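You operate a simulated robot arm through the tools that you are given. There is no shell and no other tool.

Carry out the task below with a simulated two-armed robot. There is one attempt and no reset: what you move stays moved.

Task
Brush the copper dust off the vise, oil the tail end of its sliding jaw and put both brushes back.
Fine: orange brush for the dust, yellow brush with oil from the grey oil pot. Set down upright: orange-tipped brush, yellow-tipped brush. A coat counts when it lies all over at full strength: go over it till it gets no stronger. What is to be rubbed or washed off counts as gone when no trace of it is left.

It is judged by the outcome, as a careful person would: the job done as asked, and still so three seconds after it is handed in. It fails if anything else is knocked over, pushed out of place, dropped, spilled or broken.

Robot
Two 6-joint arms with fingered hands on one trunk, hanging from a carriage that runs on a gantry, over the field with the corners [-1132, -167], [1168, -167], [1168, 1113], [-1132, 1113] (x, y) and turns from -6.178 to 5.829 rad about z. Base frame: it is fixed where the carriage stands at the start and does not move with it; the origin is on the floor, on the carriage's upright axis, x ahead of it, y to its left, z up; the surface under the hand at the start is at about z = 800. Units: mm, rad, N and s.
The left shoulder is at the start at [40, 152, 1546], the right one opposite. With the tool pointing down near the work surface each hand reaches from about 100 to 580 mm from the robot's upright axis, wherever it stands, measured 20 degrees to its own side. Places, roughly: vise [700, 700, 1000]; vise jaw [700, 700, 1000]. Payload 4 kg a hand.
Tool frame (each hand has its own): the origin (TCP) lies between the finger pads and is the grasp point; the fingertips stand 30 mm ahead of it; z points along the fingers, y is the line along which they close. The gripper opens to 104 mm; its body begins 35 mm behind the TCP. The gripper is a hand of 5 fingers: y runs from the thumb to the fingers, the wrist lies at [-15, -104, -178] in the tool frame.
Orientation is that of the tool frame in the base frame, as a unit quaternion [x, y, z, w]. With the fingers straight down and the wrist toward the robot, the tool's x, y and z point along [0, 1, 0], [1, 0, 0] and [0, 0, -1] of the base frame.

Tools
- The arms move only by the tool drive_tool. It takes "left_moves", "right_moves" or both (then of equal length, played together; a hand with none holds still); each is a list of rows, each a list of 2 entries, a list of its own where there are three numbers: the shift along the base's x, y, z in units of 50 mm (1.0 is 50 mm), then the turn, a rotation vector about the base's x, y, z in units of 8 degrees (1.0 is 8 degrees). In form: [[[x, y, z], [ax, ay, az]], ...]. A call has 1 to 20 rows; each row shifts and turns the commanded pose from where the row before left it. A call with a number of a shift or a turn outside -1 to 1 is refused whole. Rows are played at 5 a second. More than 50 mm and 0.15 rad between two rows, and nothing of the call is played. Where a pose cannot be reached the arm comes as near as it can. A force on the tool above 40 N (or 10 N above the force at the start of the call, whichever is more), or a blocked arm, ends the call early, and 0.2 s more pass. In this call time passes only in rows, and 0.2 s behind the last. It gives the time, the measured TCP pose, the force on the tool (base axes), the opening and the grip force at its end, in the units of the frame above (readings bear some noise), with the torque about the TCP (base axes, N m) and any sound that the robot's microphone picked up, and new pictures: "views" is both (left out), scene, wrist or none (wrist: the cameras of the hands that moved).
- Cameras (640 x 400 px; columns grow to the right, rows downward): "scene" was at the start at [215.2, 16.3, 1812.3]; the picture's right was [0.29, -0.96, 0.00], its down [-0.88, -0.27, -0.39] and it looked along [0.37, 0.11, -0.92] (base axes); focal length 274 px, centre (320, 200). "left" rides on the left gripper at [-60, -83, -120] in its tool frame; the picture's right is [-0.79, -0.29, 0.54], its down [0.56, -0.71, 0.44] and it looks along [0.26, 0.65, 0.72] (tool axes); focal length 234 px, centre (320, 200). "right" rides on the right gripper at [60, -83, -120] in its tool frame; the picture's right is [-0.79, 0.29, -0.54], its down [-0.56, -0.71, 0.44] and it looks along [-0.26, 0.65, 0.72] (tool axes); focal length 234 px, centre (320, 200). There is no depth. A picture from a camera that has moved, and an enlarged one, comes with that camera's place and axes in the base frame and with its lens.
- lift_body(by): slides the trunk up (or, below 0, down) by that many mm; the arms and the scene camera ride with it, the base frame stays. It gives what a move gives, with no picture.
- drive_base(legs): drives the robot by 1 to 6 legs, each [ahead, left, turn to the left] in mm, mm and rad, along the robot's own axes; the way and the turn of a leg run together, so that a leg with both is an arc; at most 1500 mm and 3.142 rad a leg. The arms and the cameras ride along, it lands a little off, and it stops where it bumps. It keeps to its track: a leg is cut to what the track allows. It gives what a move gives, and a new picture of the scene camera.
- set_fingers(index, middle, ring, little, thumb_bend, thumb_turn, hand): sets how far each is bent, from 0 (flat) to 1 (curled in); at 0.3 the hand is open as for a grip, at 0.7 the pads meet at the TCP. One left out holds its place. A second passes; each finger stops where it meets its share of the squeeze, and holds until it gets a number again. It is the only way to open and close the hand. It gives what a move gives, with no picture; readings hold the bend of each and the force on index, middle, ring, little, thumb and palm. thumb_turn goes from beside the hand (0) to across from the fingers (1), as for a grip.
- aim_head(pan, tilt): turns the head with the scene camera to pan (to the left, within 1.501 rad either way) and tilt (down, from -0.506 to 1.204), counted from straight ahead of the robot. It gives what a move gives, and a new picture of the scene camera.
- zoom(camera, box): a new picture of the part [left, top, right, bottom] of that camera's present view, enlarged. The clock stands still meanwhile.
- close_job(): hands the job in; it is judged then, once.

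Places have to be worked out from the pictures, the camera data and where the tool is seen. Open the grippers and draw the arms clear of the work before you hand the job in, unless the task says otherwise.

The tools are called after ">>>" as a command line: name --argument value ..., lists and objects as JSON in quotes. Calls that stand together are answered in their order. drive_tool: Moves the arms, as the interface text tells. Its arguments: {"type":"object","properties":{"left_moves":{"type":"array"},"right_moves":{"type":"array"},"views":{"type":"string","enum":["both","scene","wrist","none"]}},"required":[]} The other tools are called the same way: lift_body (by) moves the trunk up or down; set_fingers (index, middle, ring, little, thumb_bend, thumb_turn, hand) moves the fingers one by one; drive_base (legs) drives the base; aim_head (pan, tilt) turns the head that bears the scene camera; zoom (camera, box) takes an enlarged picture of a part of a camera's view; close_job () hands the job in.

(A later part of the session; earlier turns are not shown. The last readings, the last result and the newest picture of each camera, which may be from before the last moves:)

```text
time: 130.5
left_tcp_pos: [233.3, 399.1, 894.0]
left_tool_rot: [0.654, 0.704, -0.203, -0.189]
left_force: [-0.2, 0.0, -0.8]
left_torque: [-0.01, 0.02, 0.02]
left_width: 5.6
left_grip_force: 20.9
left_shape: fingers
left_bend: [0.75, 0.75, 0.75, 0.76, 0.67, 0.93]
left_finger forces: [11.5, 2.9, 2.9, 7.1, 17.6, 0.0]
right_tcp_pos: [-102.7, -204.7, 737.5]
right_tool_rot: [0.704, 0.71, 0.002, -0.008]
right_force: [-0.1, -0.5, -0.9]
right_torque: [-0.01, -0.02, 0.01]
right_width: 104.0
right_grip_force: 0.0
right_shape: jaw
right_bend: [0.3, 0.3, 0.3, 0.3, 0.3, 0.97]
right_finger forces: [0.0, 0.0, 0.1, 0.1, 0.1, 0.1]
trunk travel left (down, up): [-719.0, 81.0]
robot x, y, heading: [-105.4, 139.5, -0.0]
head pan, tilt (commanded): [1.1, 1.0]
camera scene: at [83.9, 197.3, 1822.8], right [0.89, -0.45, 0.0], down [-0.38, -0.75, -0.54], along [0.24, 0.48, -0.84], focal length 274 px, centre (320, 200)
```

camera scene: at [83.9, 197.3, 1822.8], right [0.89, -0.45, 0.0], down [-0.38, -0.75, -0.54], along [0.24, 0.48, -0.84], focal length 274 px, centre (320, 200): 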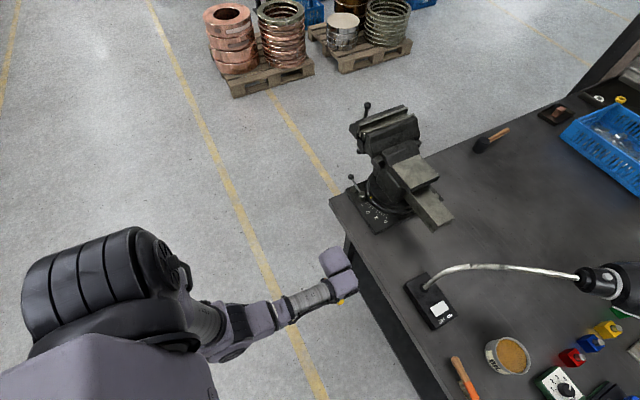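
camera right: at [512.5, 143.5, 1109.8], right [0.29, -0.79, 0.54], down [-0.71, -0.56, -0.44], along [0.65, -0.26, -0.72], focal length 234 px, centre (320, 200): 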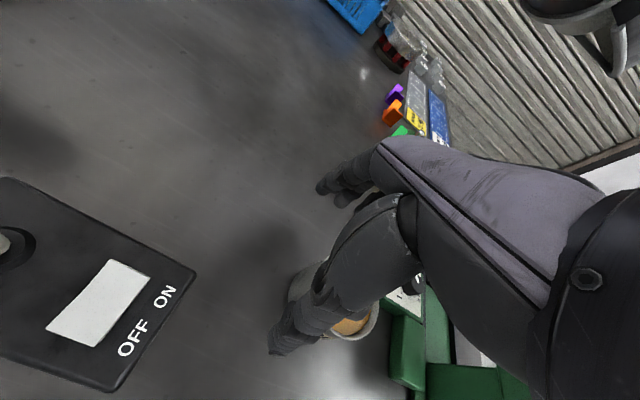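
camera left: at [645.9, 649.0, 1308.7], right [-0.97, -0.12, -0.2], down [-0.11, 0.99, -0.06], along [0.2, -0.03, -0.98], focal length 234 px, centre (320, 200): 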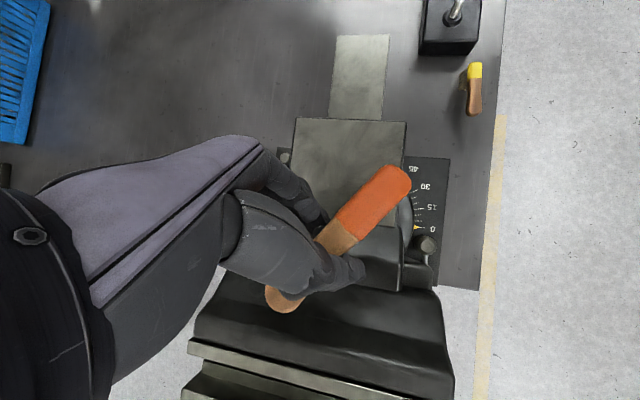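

The forearm hides the brush from here. I raise the trunk and the hand and move it further left to get a clear look.

>>> lift_body --by 81

>>> drive_tool --left_moves '[[[0, 0.5, 0.8], [0, 0, 0]], [[0, 0.5, 0.8], [0, 0, 0]], [[0, 0.5, 0.8], [0, 0, 0]], [[0, 0.5, 0.8], [0, 0, 0]]]' --views "none"

>>> aim_head --pan 0.9 --tilt 1.0

>>> zoom --camera "scene" --box '[240, 190, 340, 270]'

>>> zoom --camera "left" --box '[240, 140, 400, 280]'

```text
time: 131.7
left_tcp_pos: [234.2, 399.1, 974.9]
left_tool_rot: [0.654, 0.703, -0.203, -0.189]
left_force: [-0.4, 0.4, -1.1]
left_torque: [0.03, -0.02, 0.0]
left_width: 5.4
left_grip_force: 20.9
left_shape: fingers
left_bend: [0.75, 0.75, 0.75, 0.76, 0.67, 0.93]
left_finger forces: [11.4, 2.9, 2.9, 7.0, 17.4, 0.1]
right_tcp_pos: [-103.1, -203.7, 819.1]
right_tool_rot: [0.703, 0.711, 0.002, -0.008]
right_force: [0.3, -0.7, 0.3]
right_torque: [-0.03, 0.01, -0.01]
right_width: 104.1
right_grip_force: 0.0
right_shape: jaw
right_bend: [0.3, 0.3, 0.3, 0.3, 0.3, 0.97]
right_finger forces: [0.0, 0.1, 0.0, 0.1, 0.0, 0.0]
trunk travel left (down, up): [-800.0, 0.0]
robot x, y, heading: [-104.0, 136.4, 0.003]
head pan, tilt (commanded): [1.1, 1.0]
```

```text
time: 132.7
left_tcp_pos: [232.7, 497.5, 1134.8]
left_tool_rot: [0.655, 0.703, -0.203, -0.189]
left_force: [0.8, -0.7, -0.9]
left_torque: [0.03, -0.02, -0.03]
left_width: 5.4
left_grip_force: 20.6
left_shape: fingers
left_bend: [0.75, 0.75, 0.75, 0.76, 0.67, 0.93]
left_finger forces: [11.3, 2.9, 2.7, 6.9, 17.5, 0.0]
right_tcp_pos: [-102.4, -202.6, 817.4]
right_tool_rot: [0.703, 0.711, 0.002, -0.008]
right_force: [0.1, -0.7, -0.4]
right_torque: [-0.02, 0.0, 0.01]
right_width: 104.1
right_grip_force: 0.0
right_shape: jaw
right_bend: [0.3, 0.3, 0.3, 0.3, 0.3, 0.97]
right_finger forces: [0.1, 0.1, 0.0, 0.0, 0.1, 0.0]
trunk travel left (down, up): [-800.0, 0.0]
robot x, y, heading: [-107.7, 135.2, -0.002]
head pan, tilt (commanded): [1.1, 1.0]
```

```text
time: 133.4
left_tcp_pos: [233.1, 497.1, 1134.7]
left_tool_rot: [0.655, 0.703, -0.203, -0.189]
left_force: [-0.1, 0.2, -0.1]
left_torque: [-0.01, -0.01, 0.01]
left_width: 5.6
left_grip_force: 20.6
left_shape: fingers
left_bend: [0.75, 0.75, 0.75, 0.76, 0.67, 0.93]
left_finger forces: [11.3, 3.0, 2.8, 6.9, 17.5, 0.1]
right_tcp_pos: [-102.5, -201.9, 818.2]
right_tool_rot: [0.704, 0.71, 0.001, -0.008]
right_force: [-0.5, -0.5, 0.7]
right_torque: [0.01, 0.04, 0.0]
right_width: 104.0
right_grip_force: 0.1
right_shape: jaw
right_bend: [0.3, 0.3, 0.3, 0.3, 0.3, 0.97]
right_finger forces: [0.1, 0.1, 0.0, 0.0, 0.0, 0.1]
trunk travel left (down, up): [-800.0, 0.0]
robot x, y, heading: [-108.8, 133.2, 0.003]
head pan, tilt (commanded): [0.901, 1.0]
camera scene: at [95.5, 189.9, 1903.8], right [0.79, -0.62, 0.0], down [-0.52, -0.66, -0.54], along [0.33, 0.42, -0.84], focal length 274 px, centre (320, 200)
```

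scene: 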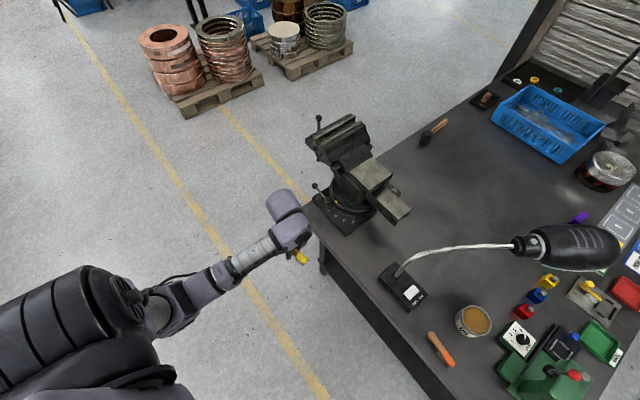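

```text
5.00 times, centred on (290, 230) of scene
camera zoom: at [95.5, 189.9, 1903.8], right [0.79, -0.62, 0.0], down [-0.52, -0.66, -0.54], along [0.33, 0.42, -0.84], focal length 1368 px, centre (470, 50)
```

zoom: 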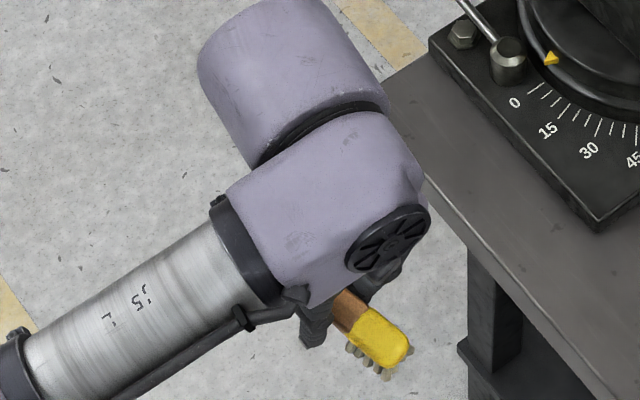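

```text
2.86 times, centred on (320, 210) of left
camera zoom: at [231.1, 436.1, 1279.0], right [-0.48, -0.82, -0.31], down [-0.87, 0.5, 0.01], along [0.15, 0.27, -0.95], focal length 669 px, centre (320, 171)
```

zoom: 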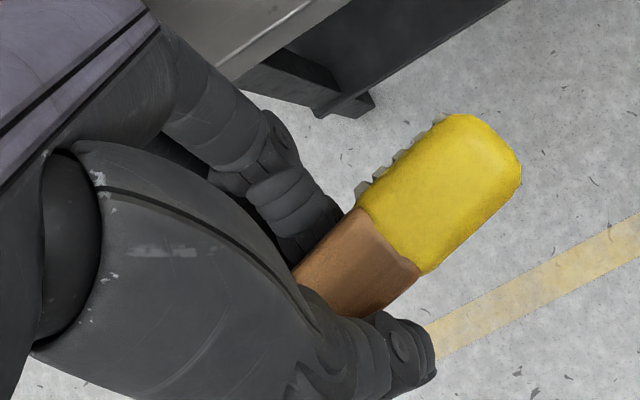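

The grip geometry is excellent: the yellow brush hangs upright, bristle centre at TCP + (5, −36, −45). Next is the oil pot, centred near (631, −21) with its rim at z ≈ 863. I lower the trunk, turn right and travel along the front of the bench.

>>> lift_body --by -81

>>> drive_base --legs '[[-60, 0, -0.27], [0, -290, 0]]'

```text
time: 134.6
left_tcp_pos: [235.0, 496.6, 1052.6]
left_tool_rot: [0.655, 0.703, -0.203, -0.189]
left_force: [-0.5, -0.5, -1.2]
left_torque: [0.05, 0.0, 0.02]
left_width: 5.2
left_grip_force: 20.3
left_shape: fingers
left_bend: [0.75, 0.75, 0.75, 0.76, 0.67, 0.93]
left_finger forces: [11.3, 2.9, 2.9, 6.9, 17.3, 0.0]
right_tcp_pos: [-102.6, -203.7, 737.7]
right_tool_rot: [0.704, 0.71, 0.002, -0.008]
right_force: [-0.8, -0.2, -0.3]
right_torque: [0.02, 0.01, 0.01]
right_width: 103.9
right_grip_force: 0.1
right_shape: jaw
right_bend: [0.3, 0.3, 0.3, 0.3, 0.3, 0.97]
right_finger forces: [0.0, 0.1, 0.1, 0.0, 0.0, 0.0]
trunk travel left (down, up): [-719.0, 81.0]
robot x, y, heading: [-108.5, 138.8, 0.002]
head pan, tilt (commanded): [0.901, 1.0]
```

```text
time: 137.5
left_tcp_pos: [183.2, 121.5, 1052.4]
left_tool_rot: [0.744, 0.608, -0.176, -0.215]
left_force: [-0.5, 0.1, -1.2]
left_torque: [-0.01, -0.05, 0.0]
left_width: 5.1
left_grip_force: 20.5
left_shape: fingers
left_bend: [0.75, 0.75, 0.75, 0.76, 0.67, 0.93]
left_finger forces: [11.3, 2.8, 2.8, 6.8, 17.4, 0.0]
right_tcp_pos: [-328.8, -460.7, 737.4]
right_tool_rot: [0.793, 0.609, 0.003, -0.008]
right_force: [-0.4, 1.0, -0.9]
right_torque: [0.01, -0.02, 0.0]
right_width: 104.0
right_grip_force: 0.1
right_shape: jaw
right_bend: [0.3, 0.3, 0.3, 0.3, 0.3, 0.97]
right_finger forces: [0.0, 0.0, 0.0, 0.0, 0.0, 0.0]
trunk travel left (down, up): [-719.0, 81.0]
robot x, y, heading: [-243.5, -133.0, -0.269]
head pan, tilt (commanded): [0.901, 1.0]
camera scene: at [-31.9, -136.1, 1822.8], right [0.59, -0.81, 0.0], down [-0.68, -0.5, -0.54], along [0.44, 0.32, -0.84], focal length 274 px, centre (320, 200)
```

scene: 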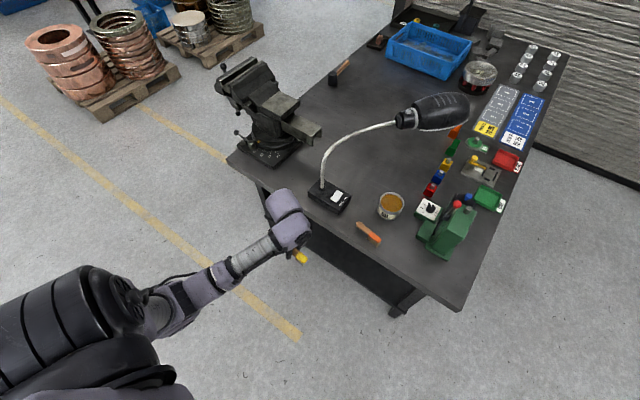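

>>> zoom --camera "scene" --box '[340, 170, 440, 250]'

>>> zoom --camera "scene" --box '[260, 210, 340, 280]'

```text
5.00 times, centred on (390, 210) of scene
camera zoom: at [-31.9, -136.1, 1822.8], right [0.59, -0.81, 0.0], down [-0.68, -0.5, -0.54], along [0.44, 0.32, -0.84], focal length 1368 px, centre (-30, 150)
```

zoom: 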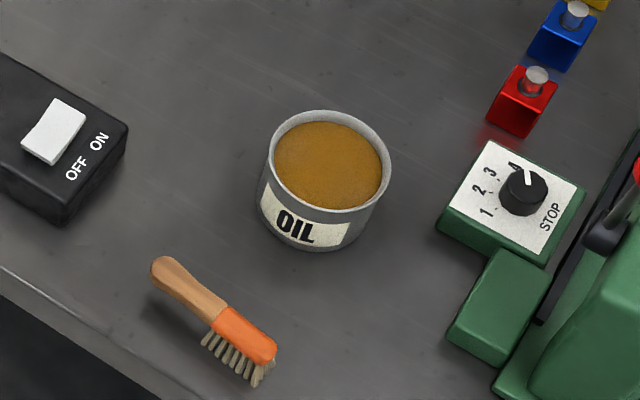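

```text
5.71 times, centred on (300, 245) of scene
camera zoom: at [-31.9, -136.1, 1822.8], right [0.59, -0.81, 0.0], down [-0.68, -0.5, -0.54], along [0.44, 0.32, -0.84], focal length 1563 px, centre (434, -57)
```

zoom: 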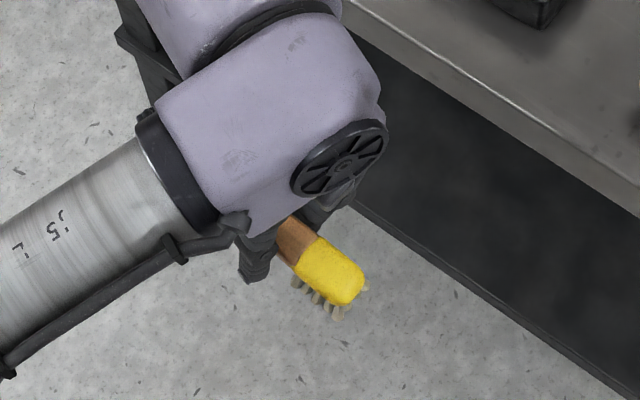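

The oil surface lies about 14 mm below the rim (z ≈ 848). I bring the hand to its working place relative to the robot and pitch the head end down 20°, so the fingers stay well above the rim when dipping.

>>> drive_tool --left_moves '[[[-0.07, -0.66, -0.35], [0, 0, 0]], [[-0.07, -0.66, -0.35], [0, 0, 0]], [[-0.07, -0.66, -0.35], [0, 0, 0]], [[0, 0, 0], [0.83, 0, 0]], [[0, 0, 0], [0.83, 0, 0]], [[0, 0, 0], [0.83, 0, 0]]]' --views "wrist"

>>> zoom --camera "scene" --box '[280, 230, 360, 300]'

```text
time: 138.9
left_tcp_pos: [172.8, 24.3, 1001.2]
left_tool_rot: [0.696, 0.629, -0.066, -0.34]
left_force: [0.2, -0.7, -1.0]
left_torque: [0.05, -0.02, 0.03]
left_width: 5.3
left_grip_force: 20.1
left_shape: fingers
left_bend: [0.75, 0.75, 0.75, 0.76, 0.67, 0.93]
left_finger forces: [11.0, 2.8, 2.6, 6.5, 17.2, 0.1]
right_tcp_pos: [-327.9, -461.9, 736.5]
right_tool_rot: [0.793, 0.61, 0.003, -0.008]
right_force: [-0.8, -0.1, 0.0]
right_torque: [-0.02, 0.05, -0.02]
right_width: 104.0
right_grip_force: 0.0
right_shape: jaw
right_bend: [0.3, 0.3, 0.3, 0.3, 0.3, 0.97]
right_finger forces: [0.1, 0.0, 0.1, 0.0, 0.0, 0.0]
trunk travel left (down, up): [-719.0, 81.0]
robot x, y, heading: [-245.6, -133.2, -0.266]
head pan, tilt (commanded): [0.901, 1.0]
camera left: at [153.9, -81.1, 1117.3], right [-0.68, -0.52, -0.52], down [-0.7, 0.67, 0.25], along [0.21, 0.53, -0.82], focal length 234 px, centre (320, 200)
```

left: 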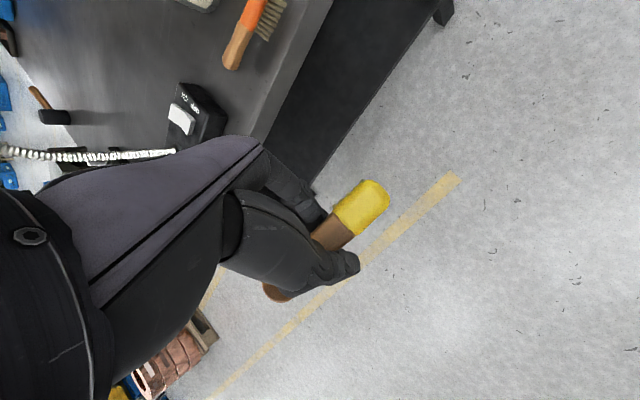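

```text
5.71 times, centred on (320, 265) of scene
camera zoom: at [-31.9, -136.0, 1822.8], right [0.59, -0.81, 0.0], down [-0.68, -0.5, -0.54], along [0.44, 0.32, -0.84], focal length 1563 px, centre (320, -171)
```

zoom: 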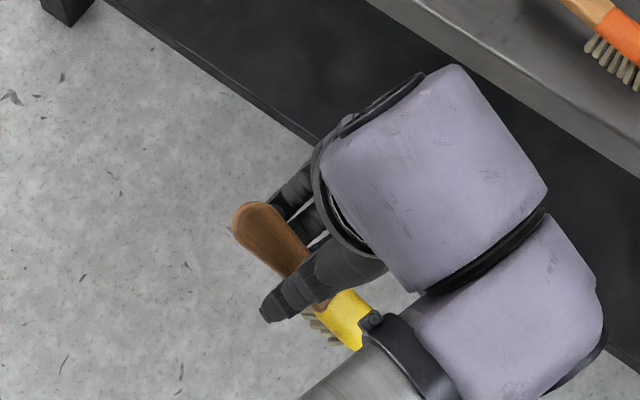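

The posture is fine, with the wrist housing about 60 mm toward −y and well clear of the lamp. I drive in so the brush comes above the pot.

>>> drive_base --legs '[[434, 90, 0]]'

>>> zoom --camera "left" --box '[200, 100, 480, 320]'

>>> zoom --camera "scene" --box '[250, 200, 400, 320]'

```text
time: 141.5
left_tcp_pos: [603.0, -3.8, 1000.1]
left_tool_rot: [0.696, 0.629, -0.067, -0.34]
left_force: [0.6, 0.0, -1.2]
left_torque: [-0.02, -0.01, -0.02]
left_width: 5.4
left_grip_force: 19.7
left_shape: fingers
left_bend: [0.75, 0.75, 0.75, 0.76, 0.67, 0.93]
left_finger forces: [10.9, 2.8, 2.7, 6.4, 17.2, 0.0]
right_tcp_pos: [101.6, -486.9, 737.4]
right_tool_rot: [0.793, 0.609, 0.003, -0.008]
right_force: [0.8, -0.4, 0.4]
right_torque: [-0.01, -0.02, -0.01]
right_width: 103.8
right_grip_force: 0.2
right_shape: jaw
right_bend: [0.3, 0.3, 0.3, 0.3, 0.3, 0.97]
right_finger forces: [0.0, 0.1, 0.0, 0.0, 0.1, 0.1]
trunk travel left (down, up): [-719.0, 81.0]
robot x, y, heading: [189.1, -158.8, -0.268]
head pan, tilt (commanded): [0.901, 1.0]
camera scene: at [398.2, -162.7, 1822.9], right [0.59, -0.81, 0.0], down [-0.68, -0.5, -0.54], along [0.44, 0.32, -0.84], focal length 274 px, centre (320, 200)
```

scene: 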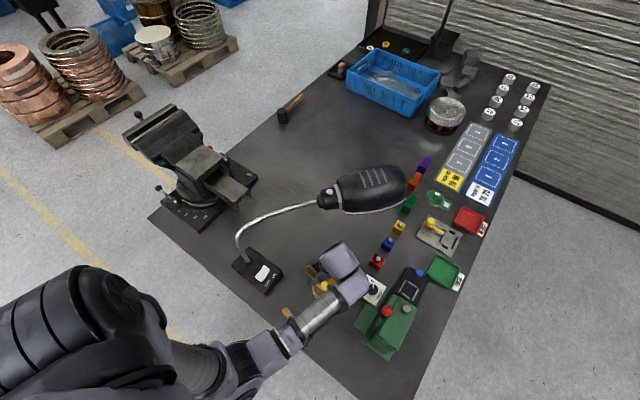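

```text
1.82 times, centred on (340, 210) of left
camera zoom: at [584.1, -107.5, 1117.3], right [-0.68, -0.52, -0.51], down [-0.7, 0.67, 0.25], along [0.21, 0.53, -0.82], focal length 426 px, centre (284, 182)
```

zoom: 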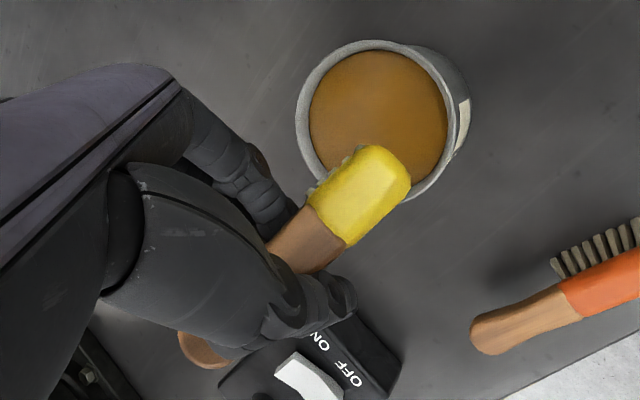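

```text
3.33 times, centred on (325, 260) of scene
camera zoom: at [398.2, -162.7, 1822.9], right [0.59, -0.81, 0.0], down [-0.68, -0.5, -0.54], along [0.44, 0.32, -0.84], focal length 912 px, centre (303, 0)
```

zoom: 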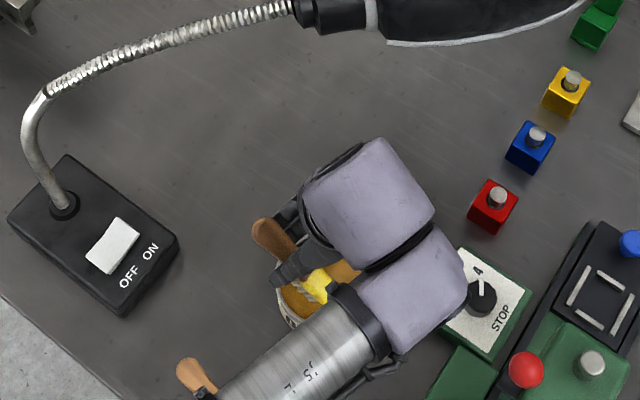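

The pot centre measures (631, −19). I shift 20 mm in +x, lower to just above the rim, and check alignment.

>>> drive_tool --left_moves '[[[0.4, 0, 0], [0, 0, 0]], [[0, 0, -0.6], [0, 0, 0]], [[0, 0, -0.5], [0, 0, 0]]]' --views "wrist"

>>> zoom --camera "left" --box '[220, 80, 460, 280]'

>>> zoom --camera "scene" --box '[270, 220, 370, 300]'

```text
time: 142.3
left_tcp_pos: [621.6, -4.7, 944.7]
left_tool_rot: [0.695, 0.63, -0.067, -0.339]
left_force: [-1.0, 0.7, -0.9]
left_torque: [0.02, 0.03, -0.02]
left_width: 5.0
left_grip_force: 20.0
left_shape: fingers
left_bend: [0.75, 0.75, 0.75, 0.76, 0.67, 0.93]
left_finger forces: [11.1, 2.8, 2.6, 6.4, 17.4, 0.0]
right_tcp_pos: [102.0, -487.1, 737.4]
right_tool_rot: [0.793, 0.609, 0.002, -0.008]
right_force: [-0.1, 0.0, 0.0]
right_torque: [-0.01, -0.04, -0.01]
right_width: 104.0
right_grip_force: 0.1
right_shape: jaw
right_bend: [0.3, 0.3, 0.3, 0.3, 0.3, 0.97]
right_finger forces: [0.0, 0.0, 0.0, 0.0, 0.1, 0.1]
trunk travel left (down, up): [-719.0, 81.0]
robot x, y, heading: [188.8, -160.8, -0.27]
head pan, tilt (commanded): [0.901, 1.0]
camera left: at [602.3, -107.9, 1061.9], right [-0.68, -0.52, -0.51], down [-0.7, 0.67, 0.25], along [0.21, 0.53, -0.82], focal length 234 px, centre (320, 200)
```

left: 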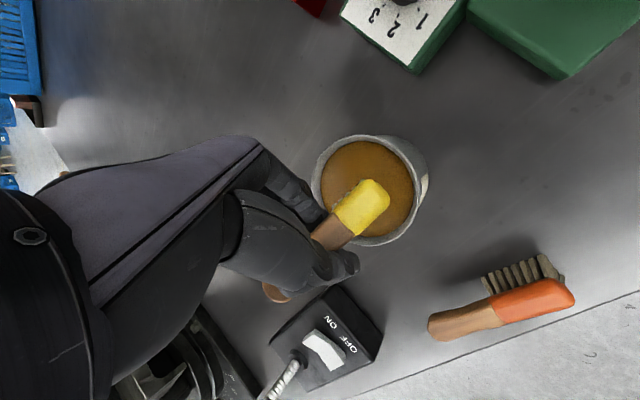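

```text
2.00 times, centred on (340, 180) of left
camera zoom: at [602.3, -107.9, 1061.9], right [-0.68, -0.52, -0.51], down [-0.7, 0.67, 0.25], along [0.21, 0.53, -0.82], focal length 468 px, centre (280, 240)
```

zoom: 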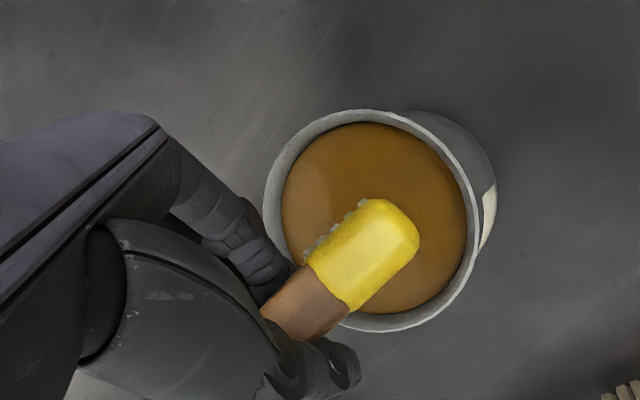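

```text
5.00 times, centred on (320, 260) of scene
camera zoom: at [398.1, -162.7, 1822.9], right [0.59, -0.81, 0.0], down [-0.68, -0.5, -0.54], along [0.44, 0.32, -0.84], focal length 1368 px, centre (320, -100)
```

zoom: 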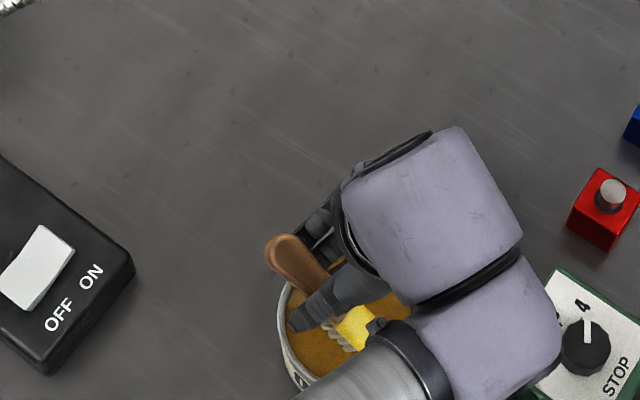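

The head is inside the pot's circle. I lower the bristles into the oil (TCP to about 894), watching the forces.

>>> drive_tool --left_moves '[[[0.04, 0, -0.4], [0, 0, 0]], [[0, 0, -0.3], [0, 0, 0]], [[0, 0, -0.2], [0, 0, 0]], [[0, 0, -0.1], [0, 0, 0]]]' --views "wrist"

>>> zoom --camera "left" --box '[220, 80, 460, 280]'

>>> zoom --camera "scene" --box '[270, 240, 350, 300]'

```text
time: 143.3
left_tcp_pos: [625.8, -1.6, 894.2]
left_tool_rot: [0.696, 0.628, -0.066, -0.341]
left_force: [-3.2, 3.6, 16.5]
left_torque: [-0.57, 0.11, -0.12]
left_width: 7.2
left_grip_force: 25.8
left_shape: fingers
left_bend: [0.76, 0.76, 0.75, 0.75, 0.63, 0.97]
left_finger forces: [8.6, 3.1, 5.8, 6.2, 27.0, 0.0]
right_tcp_pos: [102.8, -486.3, 737.8]
right_tool_rot: [0.793, 0.609, 0.002, -0.009]
right_force: [0.1, -0.4, -0.8]
right_torque: [-0.01, -0.03, -0.02]
right_width: 103.7
right_grip_force: 0.0
right_shape: jaw
right_bend: [0.3, 0.3, 0.3, 0.3, 0.3, 0.97]
right_finger forces: [0.0, 0.1, 0.1, 0.1, 0.0, 0.0]
trunk travel left (down, up): [-719.0, 81.0]
robot x, y, heading: [191.3, -158.8, -0.268]
head pan, tilt (commanded): [0.901, 1.0]
camera left: at [606.6, -106.6, 1011.9], right [-0.68, -0.52, -0.52], down [-0.7, 0.67, 0.25], along [0.21, 0.53, -0.82], focal length 234 px, centre (320, 200)
```

left: 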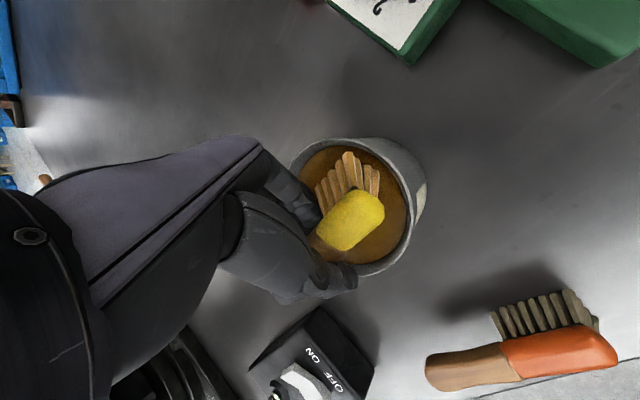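

```text
2.00 times, centred on (340, 180) of left
camera zoom: at [606.6, -106.6, 1011.9], right [-0.68, -0.52, -0.52], down [-0.7, 0.67, 0.25], along [0.21, 0.53, -0.82], focal length 468 px, centre (280, 240)
```

zoom: 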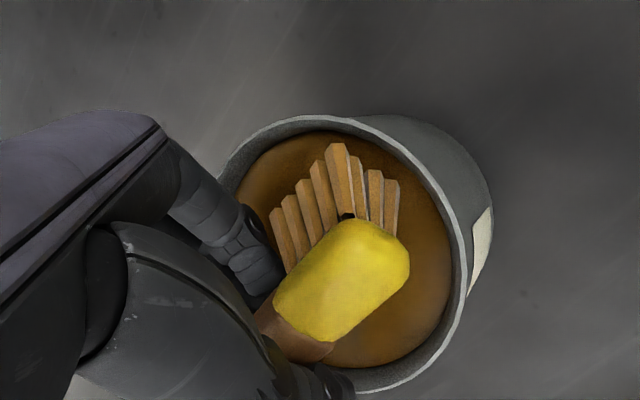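

```text
6.67 times, centred on (310, 270) of scene
camera zoom: at [398.2, -162.4, 1823.0], right [0.59, -0.81, 0.0], down [-0.68, -0.5, -0.54], along [0.44, 0.32, -0.84], focal length 1824 px, centre (387, -267)
```

zoom: 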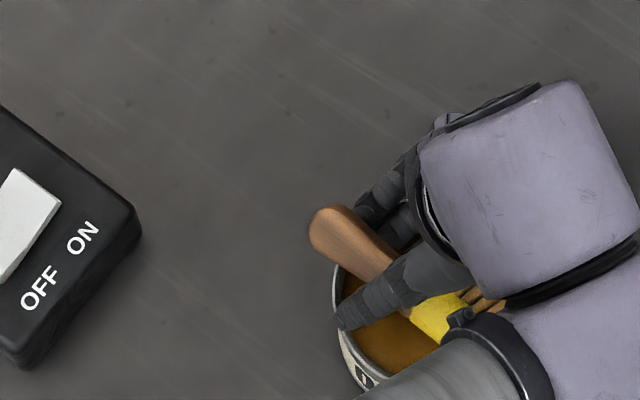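

The oil surface is firm and the brush has rotated in the grip, but the bristles are clearly oiled. I raise it out gently.

>>> drive_tool --left_moves '[[[0, 0, 0.15], [0, 0, 0]], [[0, 0, 0.2], [0, 0, 0]], [[0, 0, 0.5], [0, 0, 0]], [[0, 0, 0.8], [0, 0, 0]]]' --views "wrist"

>>> zoom --camera "left" --box '[220, 80, 460, 280]'

>>> zoom --camera "scene" --box '[270, 220, 370, 300]'

```text
time: 144.3
left_tcp_pos: [624.2, -5.2, 978.2]
left_tool_rot: [0.695, 0.629, -0.068, -0.34]
left_force: [-0.4, -0.2, -0.4]
left_torque: [0.0, -0.01, -0.04]
left_width: 7.1
left_grip_force: 21.3
left_shape: fingers
left_bend: [0.76, 0.76, 0.75, 0.76, 0.64, 0.94]
left_finger forces: [10.0, 3.1, 4.0, 6.5, 19.0, 0.1]
right_tcp_pos: [102.2, -487.0, 737.3]
right_tool_rot: [0.793, 0.609, 0.003, -0.008]
right_force: [0.1, 0.1, 0.4]
right_torque: [0.01, 0.01, 0.0]
right_width: 104.0
right_grip_force: 0.0
right_shape: jaw
right_bend: [0.3, 0.3, 0.3, 0.3, 0.3, 0.97]
right_finger forces: [0.0, 0.1, 0.0, 0.0, 0.0, 0.0]
trunk travel left (down, up): [-719.0, 81.0]
robot x, y, heading: [186.5, -158.8, -0.271]
head pan, tilt (commanded): [0.901, 1.0]
camera left: at [605.4, -108.4, 1094.7], right [-0.68, -0.52, -0.51], down [-0.7, 0.67, 0.25], along [0.21, 0.53, -0.82], focal length 234 px, centre (320, 200)
```

left: 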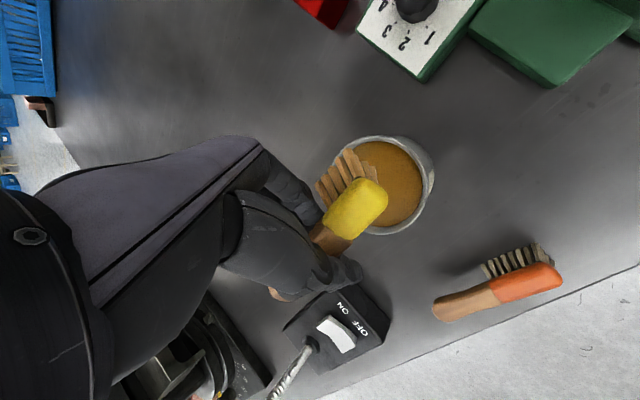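

```text
2.00 times, centred on (340, 180) of left
camera zoom: at [605.4, -108.4, 1094.7], right [-0.68, -0.52, -0.51], down [-0.7, 0.67, 0.25], along [0.21, 0.53, -0.82], focal length 468 px, centre (280, 240)
```

zoom: 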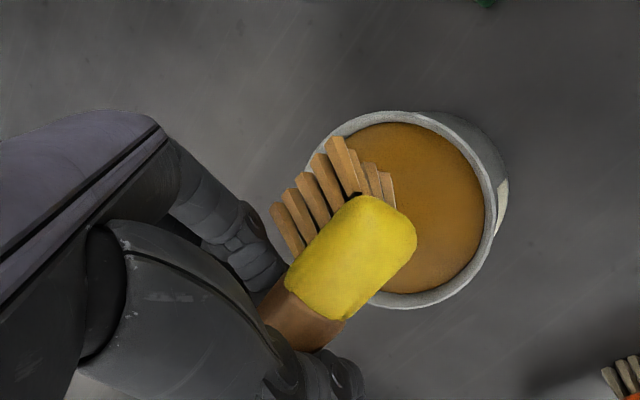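

```text
5.00 times, centred on (320, 260) of scene
camera zoom: at [398.2, -162.7, 1822.8], right [0.59, -0.81, 0.0], down [-0.68, -0.5, -0.54], along [0.44, 0.32, -0.84], focal length 1368 px, centre (320, -100)
```

zoom: 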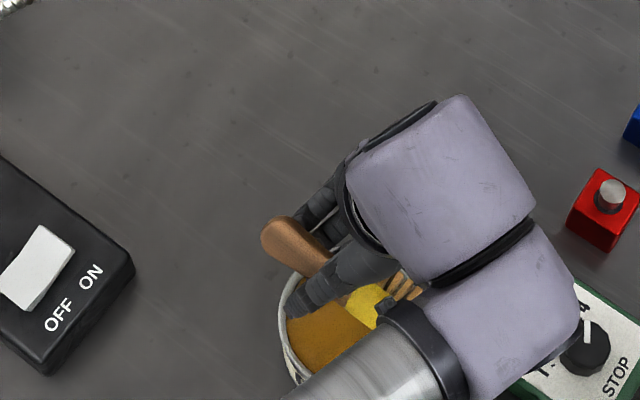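

The bristles carry oil and the grip is still 21 N, but the brush rolled about 33° in the hand. I retreat to free space to correct this before painting.

>>> drive_tool --left_moves '[[[0, 0, 0.6], [0, 0, 0]]]' --views "none"

>>> drive_base --legs '[[-420, 0, 0], [0, 0, 0.268]]'

>>> drive_tool --left_moves '[[[0, 0.3, 0], [-0.83, 0, 0]], [[0, 0.3, 0], [-0.83, 0, 0]], [[0, 0.3, 0], [-0.83, 0, 0]], [[0, 0.3, 0], [0, 0.95, 0]], [[0, 0.3, 0], [0, 0.95, 0]], [[0, 0.3, 0], [0, 0.95, 0]]]' --views "both"

```text
time: 144.7
left_tcp_pos: [624.4, -3.1, 1007.3]
left_tool_rot: [0.696, 0.629, -0.068, -0.34]
left_force: [0.1, -0.3, -0.2]
left_torque: [0.01, 0.0, -0.01]
left_width: 6.8
left_grip_force: 21.2
left_shape: fingers
left_bend: [0.76, 0.76, 0.75, 0.76, 0.64, 0.94]
left_finger forces: [9.8, 3.2, 4.0, 6.2, 19.1, 0.0]
right_tcp_pos: [100.8, -487.9, 738.2]
right_tool_rot: [0.794, 0.608, 0.002, -0.008]
right_force: [0.0, -0.2, 0.4]
right_torque: [0.0, 0.01, 0.03]
right_width: 103.7
right_grip_force: 0.0
right_shape: jaw
right_bend: [0.3, 0.3, 0.3, 0.3, 0.3, 0.97]
right_finger forces: [0.1, 0.1, 0.0, 0.0, 0.0, 0.0]
trunk travel left (down, up): [-719.0, 81.0]
robot x, y, heading: [186.3, -158.8, -0.27]
head pan, tilt (commanded): [0.901, 1.0]
```

```text
time: 148.2
left_tcp_pos: [166.1, 216.9, 1008.8]
left_tool_rot: [0.608, 0.714, -0.111, -0.329]
left_force: [0.4, 0.0, -0.2]
left_torque: [0.01, 0.0, 0.0]
left_width: 6.8
left_grip_force: 20.5
left_shape: fingers
left_bend: [0.76, 0.76, 0.75, 0.76, 0.64, 0.94]
left_finger forces: [9.8, 3.2, 4.0, 6.1, 18.9, 0.1]
right_tcp_pos: [-213.4, -385.8, 736.1]
right_tool_rot: [0.707, 0.708, 0.002, -0.009]
right_force: [0.2, 0.1, -0.6]
right_torque: [0.03, -0.01, 0.01]
right_width: 104.0
right_grip_force: 0.1
right_shape: jaw
right_bend: [0.3, 0.3, 0.3, 0.3, 0.3, 0.97]
right_finger forces: [0.0, 0.1, 0.0, 0.1, 0.0, 0.0]
trunk travel left (down, up): [-719.0, 81.0]
robot x, y, heading: [-213.8, -48.7, -0.007]
head pan, tilt (commanded): [0.901, 1.0]
camera scene: at [-10.8, 4.7, 1822.8], right [0.78, -0.63, 0.0], down [-0.53, -0.66, -0.54], along [0.34, 0.42, -0.84], focal length 274 px, centre (320, 200)
```

scene: 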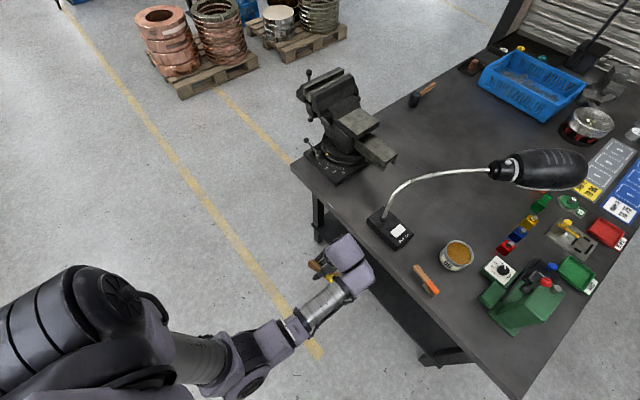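

```text
time: 149.6
left_tcp_pos: [167.0, 306.7, 1009.2]
left_tool_rot: [0.596, 0.627, -0.359, -0.35]
left_force: [0.5, 0.8, -0.5]
left_torque: [-0.02, 0.01, 0.01]
left_width: 6.0
left_grip_force: 21.1
left_shape: fingers
left_bend: [0.76, 0.76, 0.75, 0.76, 0.64, 0.94]
left_finger forces: [9.8, 3.5, 3.8, 5.9, 18.4, 0.0]
right_tcp_pos: [-212.5, -386.0, 736.8]
right_tool_rot: [0.706, 0.708, 0.002, -0.008]
right_force: [0.3, 0.6, 0.8]
right_torque: [-0.01, 0.02, -0.01]
right_width: 104.3
right_grip_force: 0.1
right_shape: jaw
right_bend: [0.3, 0.3, 0.3, 0.3, 0.3, 0.97]
right_finger forces: [0.1, 0.0, 0.1, 0.0, 0.0, 0.0]
trunk travel left (down, up): [-719.0, 81.0]
robot x, y, heading: [-216.1, -48.1, -0.013]
head pan, tilt (commanded): [0.901, 1.0]
camera scene: at [-10.6, 4.8, 1822.9], right [0.78, -0.63, 0.0], down [-0.53, -0.65, -0.54], along [0.34, 0.42, -0.84], focal length 274 px, centre (320, 200)
camera left: at [231.8, 247.6, 1140.0], right [-0.58, -0.82, -0.03], down [-0.75, 0.52, 0.4], along [-0.31, 0.25, -0.92], focal length 234 px, centre (320, 200)
```

scene: 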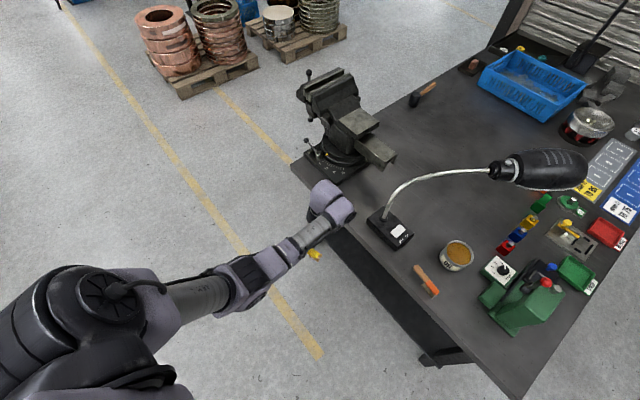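
left: 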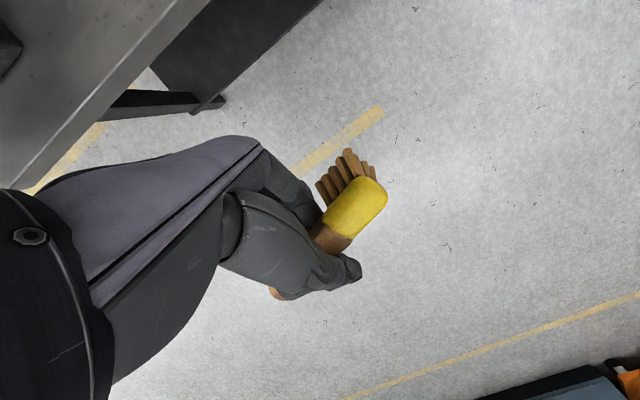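

The arm reaches this steeper tilt easily. I zoom in to measure the brush's attitude now.

>>> zoom --camera "scene" --box '[270, 210, 350, 280]'

>>> zoom --camera "left" --box '[270, 130, 410, 270]'

```text
5.71 times, centred on (310, 245) of scene
camera zoom: at [-10.6, 4.8, 1822.9], right [0.78, -0.63, 0.0], down [-0.53, -0.65, -0.54], along [0.34, 0.42, -0.84], focal length 1563 px, centre (377, -57)
```

zoom: 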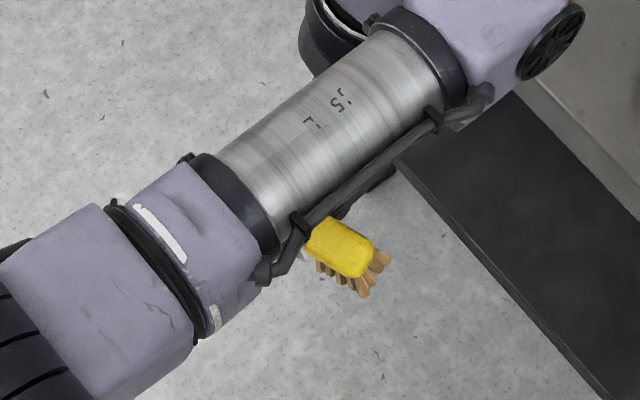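

```text
2.86 times, centred on (340, 200) of left
camera zoom: at [231.8, 247.6, 1140.0], right [-0.58, -0.82, -0.03], down [-0.75, 0.52, 0.4], along [-0.31, 0.25, -0.92], focal length 669 px, centre (263, 200)
```

zoom: 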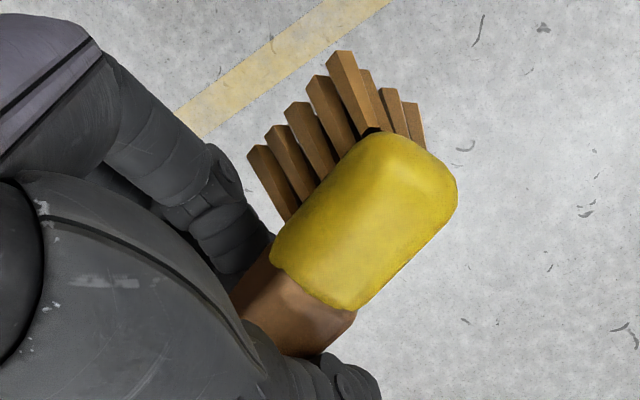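

At this tilt the fingers sit lower than the bristles, so I can't simply set the brush down on a flat surface. I could set it down at the bench's front edge with the hand hanging outside and the head pointing +x. In free space I test turning the hand +90° for that.

>>> drive_tool --left_moves '[[[0, 0, 0], [0, 0, 0.95]], [[0, 0, 0], [0, 0, 0.95]], [[0, 0, 0], [0, 0, 0.95]], [[0, 0, 0], [0, 0, 0.95]], [[0, 0, 0], [0, 0, 0.95]], [[0, 0, 0], [0, 0, 0.95]]]' --views "none"

>>> drive_tool --left_moves '[[[0, 0, 0], [0, 0, 0.95]], [[0, 0, 0], [0, 0, 0.95]], [[0, 0, 0], [0, 0, 0.95]], [[0, 0, 0], [0, 0, 0.95]], [[0, 0, 0], [0, 0, 0.95]]]' --views "both"

```text
time: 151.0
left_tcp_pos: [167.1, 307.3, 1009.1]
left_tool_rot: [0.305, 0.81, -0.466, -0.183]
left_force: [-0.3, -0.6, -0.8]
left_torque: [-0.01, 0.05, 0.0]
left_width: 5.9
left_grip_force: 21.1
left_shape: fingers
left_bend: [0.76, 0.76, 0.75, 0.76, 0.65, 0.94]
left_finger forces: [9.7, 3.5, 4.0, 6.0, 18.1, 0.0]
right_tcp_pos: [-212.6, -385.8, 737.1]
right_tool_rot: [0.707, 0.707, 0.002, -0.009]
right_force: [0.8, 0.6, -0.1]
right_torque: [-0.01, 0.02, 0.02]
right_width: 104.0
right_grip_force: 0.1
right_shape: jaw
right_bend: [0.3, 0.3, 0.3, 0.3, 0.3, 0.97]
right_finger forces: [0.0, 0.0, 0.0, 0.1, 0.0, 0.0]
trunk travel left (down, up): [-719.0, 81.0]
robot x, y, heading: [-216.2, -48.0, -0.009]
head pan, tilt (commanded): [0.901, 1.0]
```

```text
time: 152.2
left_tcp_pos: [167.5, 306.9, 1007.9]
left_tool_rot: [0.024, 0.866, -0.5, -0.02]
left_force: [0.2, 0.1, -1.2]
left_torque: [0.01, 0.02, 0.03]
left_width: 5.6
left_grip_force: 20.5
left_shape: fingers
left_bend: [0.76, 0.76, 0.75, 0.76, 0.65, 0.94]
left_finger forces: [9.7, 3.6, 4.0, 5.8, 18.2, 0.1]
right_tcp_pos: [-212.6, -386.5, 737.7]
right_tool_rot: [0.707, 0.707, 0.001, -0.008]
right_force: [0.0, 1.6, -0.2]
right_torque: [0.0, 0.02, 0.02]
right_width: 103.9
right_grip_force: 0.1
right_shape: jaw
right_bend: [0.3, 0.3, 0.3, 0.3, 0.3, 0.97]
right_finger forces: [0.1, 0.0, 0.0, 0.1, 0.0, 0.0]
trunk travel left (down, up): [-719.0, 81.0]
robot x, y, heading: [-215.0, -47.3, -0.012]
head pan, tilt (commanded): [0.901, 1.0]
camera scene: at [-10.8, 4.7, 1822.8], right [0.78, -0.63, 0.0], down [-0.53, -0.66, -0.54], along [0.34, 0.42, -0.84], focal length 274 px, centre (320, 200)
camera left: at [232.7, 365.0, 1139.6], right [0.75, -0.66, -0.03], down [-0.6, -0.69, 0.4], along [-0.29, -0.28, -0.92], focal length 234 px, centre (320, 200)
```

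scene: 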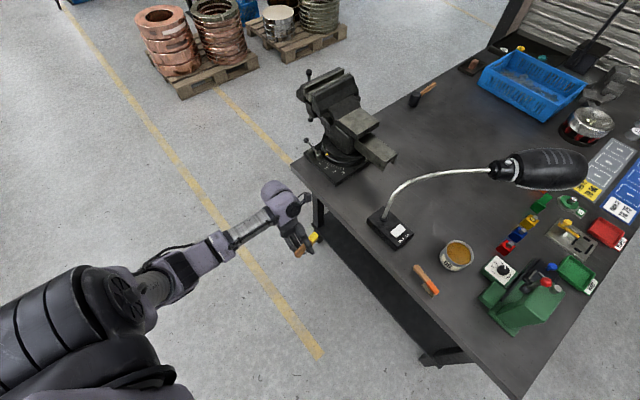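
left: 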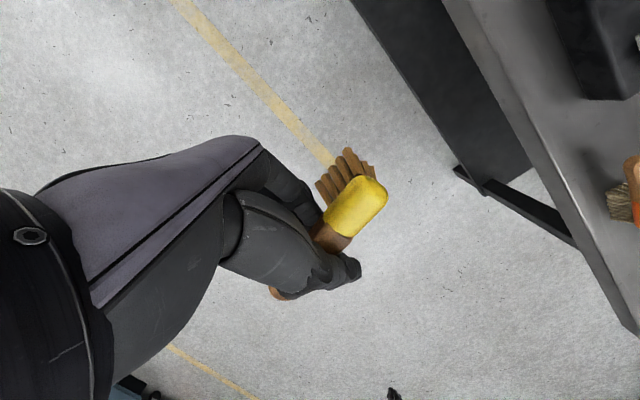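

That posture is easily reached and the head camera sees the brush clearly. I zoom in to measure it.

>>> zoom --camera "scene" --box '[270, 210, 350, 270]'

>>> zoom --camera "left" --box '[270, 130, 410, 270]'

```text
6.67 times, centred on (310, 240) of scene
camera zoom: at [-10.8, 4.7, 1822.8], right [0.78, -0.63, 0.0], down [-0.53, -0.66, -0.54], along [0.34, 0.42, -0.84], focal length 1824 px, centre (387, -67)
```

zoom: 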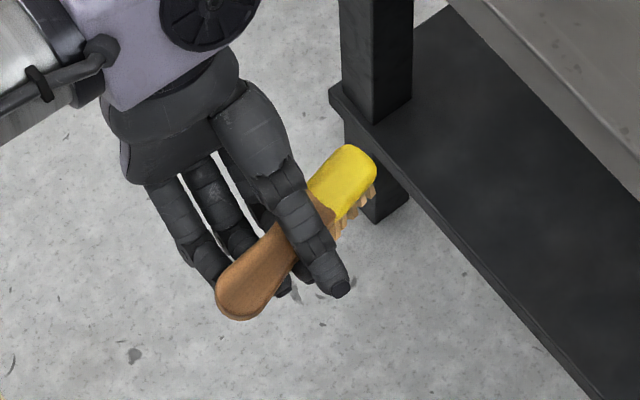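

```text
2.86 times, centred on (340, 200) of left
camera zoom: at [232.7, 365.0, 1139.6], right [0.75, -0.66, -0.03], down [-0.6, -0.69, 0.4], along [-0.29, -0.28, -0.92], focal length 669 px, centre (263, 200)
```

zoom: 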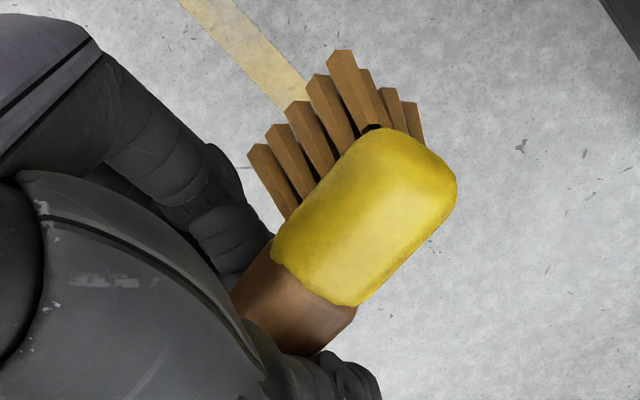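

The head-camera view confirms the brush slid deeper into the hand and rolled. A posture with the hand beyond the tail end of the bar and the head pointing +y would be ideal, for painting as well as for correcting the roll. I test in free space whether the hand can turn on to about 180°.

>>> drive_tool --left_moves '[[[0, 0, 0], [0, 0, 0.95]], [[0, 0, 0], [0, 0, 0.95]], [[0, 0, 0], [0, 0, 0.95]], [[0, 0, 0], [0, 0, 0.95]], [[0, 0, 0], [0, 0, 0.95]], [[0, 0, 0], [0, 0, 0.95]]]' --views "none"

>>> drive_tool --left_moves '[[[0, 0, 0], [0, 0, 0.95]], [[0, 0, 0], [0, 0, 0.95]], [[0, 0, 0], [0, 0, 0.95]], [[0, 0, 0], [0, 0, 0.95]], [[0, 0, 0], [0, 0, 0.95]], [[0, 0, 0], [0, 0, 0.95]]]' --views "both"

```text
time: 153.6
left_tcp_pos: [166.4, 306.3, 1009.1]
left_tool_rot: [-0.312, 0.808, -0.47, 0.174]
left_force: [-0.4, -1.3, -1.3]
left_torque: [-0.01, 0.04, -0.01]
left_width: 5.6
left_grip_force: 20.6
left_shape: fingers
left_bend: [0.76, 0.76, 0.75, 0.76, 0.65, 0.94]
left_finger forces: [9.8, 3.6, 4.0, 5.8, 17.9, 0.0]
right_tcp_pos: [-212.8, -385.5, 738.0]
right_tool_rot: [0.707, 0.707, 0.001, -0.009]
right_force: [0.8, 0.4, -0.5]
right_torque: [0.01, 0.02, -0.01]
right_width: 103.8
right_grip_force: 0.1
right_shape: jaw
right_bend: [0.3, 0.3, 0.3, 0.3, 0.3, 0.97]
right_finger forces: [0.1, 0.1, 0.0, 0.0, 0.1, 0.1]
trunk travel left (down, up): [-719.0, 81.0]
robot x, y, heading: [-210.4, -47.2, -0.007]
head pan, tilt (commanded): [0.901, 1.0]
```

```text
time: 155.0
left_tcp_pos: [174.3, 298.8, 993.7]
left_tool_rot: [-0.554, 0.666, -0.388, 0.316]
left_force: [0.5, -0.2, -0.8]
left_torque: [0.0, -0.03, 0.02]
left_width: 5.3
left_grip_force: 20.5
left_shape: fingers
left_bend: [0.76, 0.76, 0.75, 0.76, 0.65, 0.94]
left_finger forces: [9.9, 3.6, 4.0, 5.7, 17.8, 0.0]
left hand out of reach, approached as far as the arm can: row 5, 6
right_tcp_pos: [-214.2, -384.8, 736.8]
right_tool_rot: [0.707, 0.707, 0.001, -0.009]
right_force: [0.0, 0.0, 0.4]
right_torque: [0.0, -0.01, 0.03]
right_width: 104.0
right_grip_force: 0.2
right_shape: jaw
right_bend: [0.3, 0.3, 0.3, 0.3, 0.3, 0.97]
right_finger forces: [0.0, 0.0, 0.1, 0.0, 0.0, 0.0]
trunk travel left (down, up): [-719.0, 81.0]
robot x, y, heading: [-214.3, -45.9, -0.009]
head pan, tilt (commanded): [0.901, 1.0]
camera scene: at [-10.8, 4.9, 1822.8], right [0.78, -0.63, 0.0], down [-0.53, -0.65, -0.54], along [0.34, 0.42, -0.84], focal length 274 px, centre (320, 200)
camera left: at [125.1, 371.1, 1125.3], right [0.75, 0.66, -0.03], down [0.61, -0.68, 0.4], along [0.24, -0.32, -0.92], focal length 234 px, centre (320, 200)
```

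scene: 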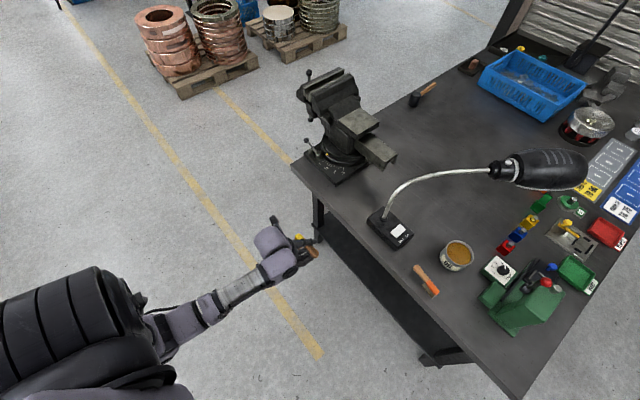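
left: 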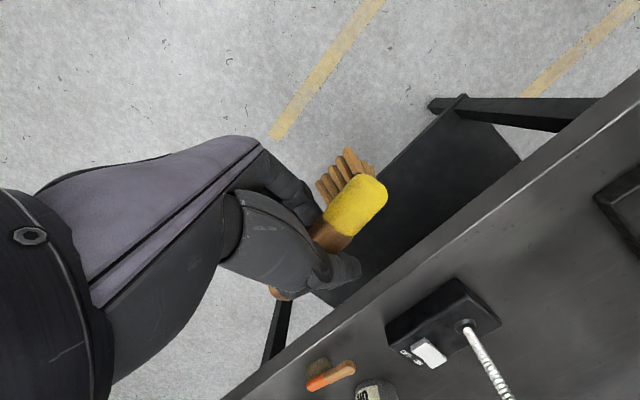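

The hand can turn to about 165°. I zoom in to see how the fingers and bristles lie relative to each other.

>>> zoom --camera "scene" --box '[250, 210, 340, 280]'

>>> zoom --camera "left" --box '[240, 120, 440, 320]'

```text
5.71 times, centred on (295, 245) of scene
camera zoom: at [-10.8, 4.9, 1822.8], right [0.78, -0.63, 0.0], down [-0.53, -0.65, -0.54], along [0.34, 0.42, -0.84], focal length 1563 px, centre (463, -57)
```

zoom: 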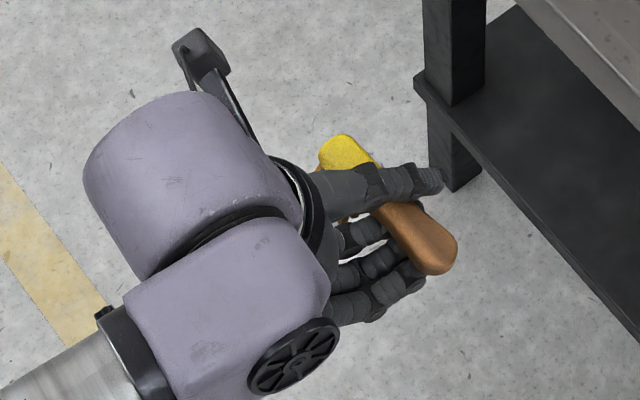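

```text
2.00 times, centred on (340, 220) of left
camera zoom: at [125.1, 371.1, 1125.3], right [0.75, 0.66, -0.03], down [0.61, -0.68, 0.4], along [0.24, -0.32, -0.92], focal length 468 px, centre (280, 160)
```

zoom: 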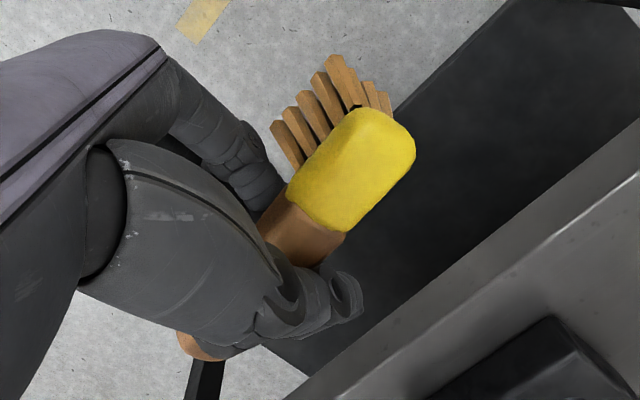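

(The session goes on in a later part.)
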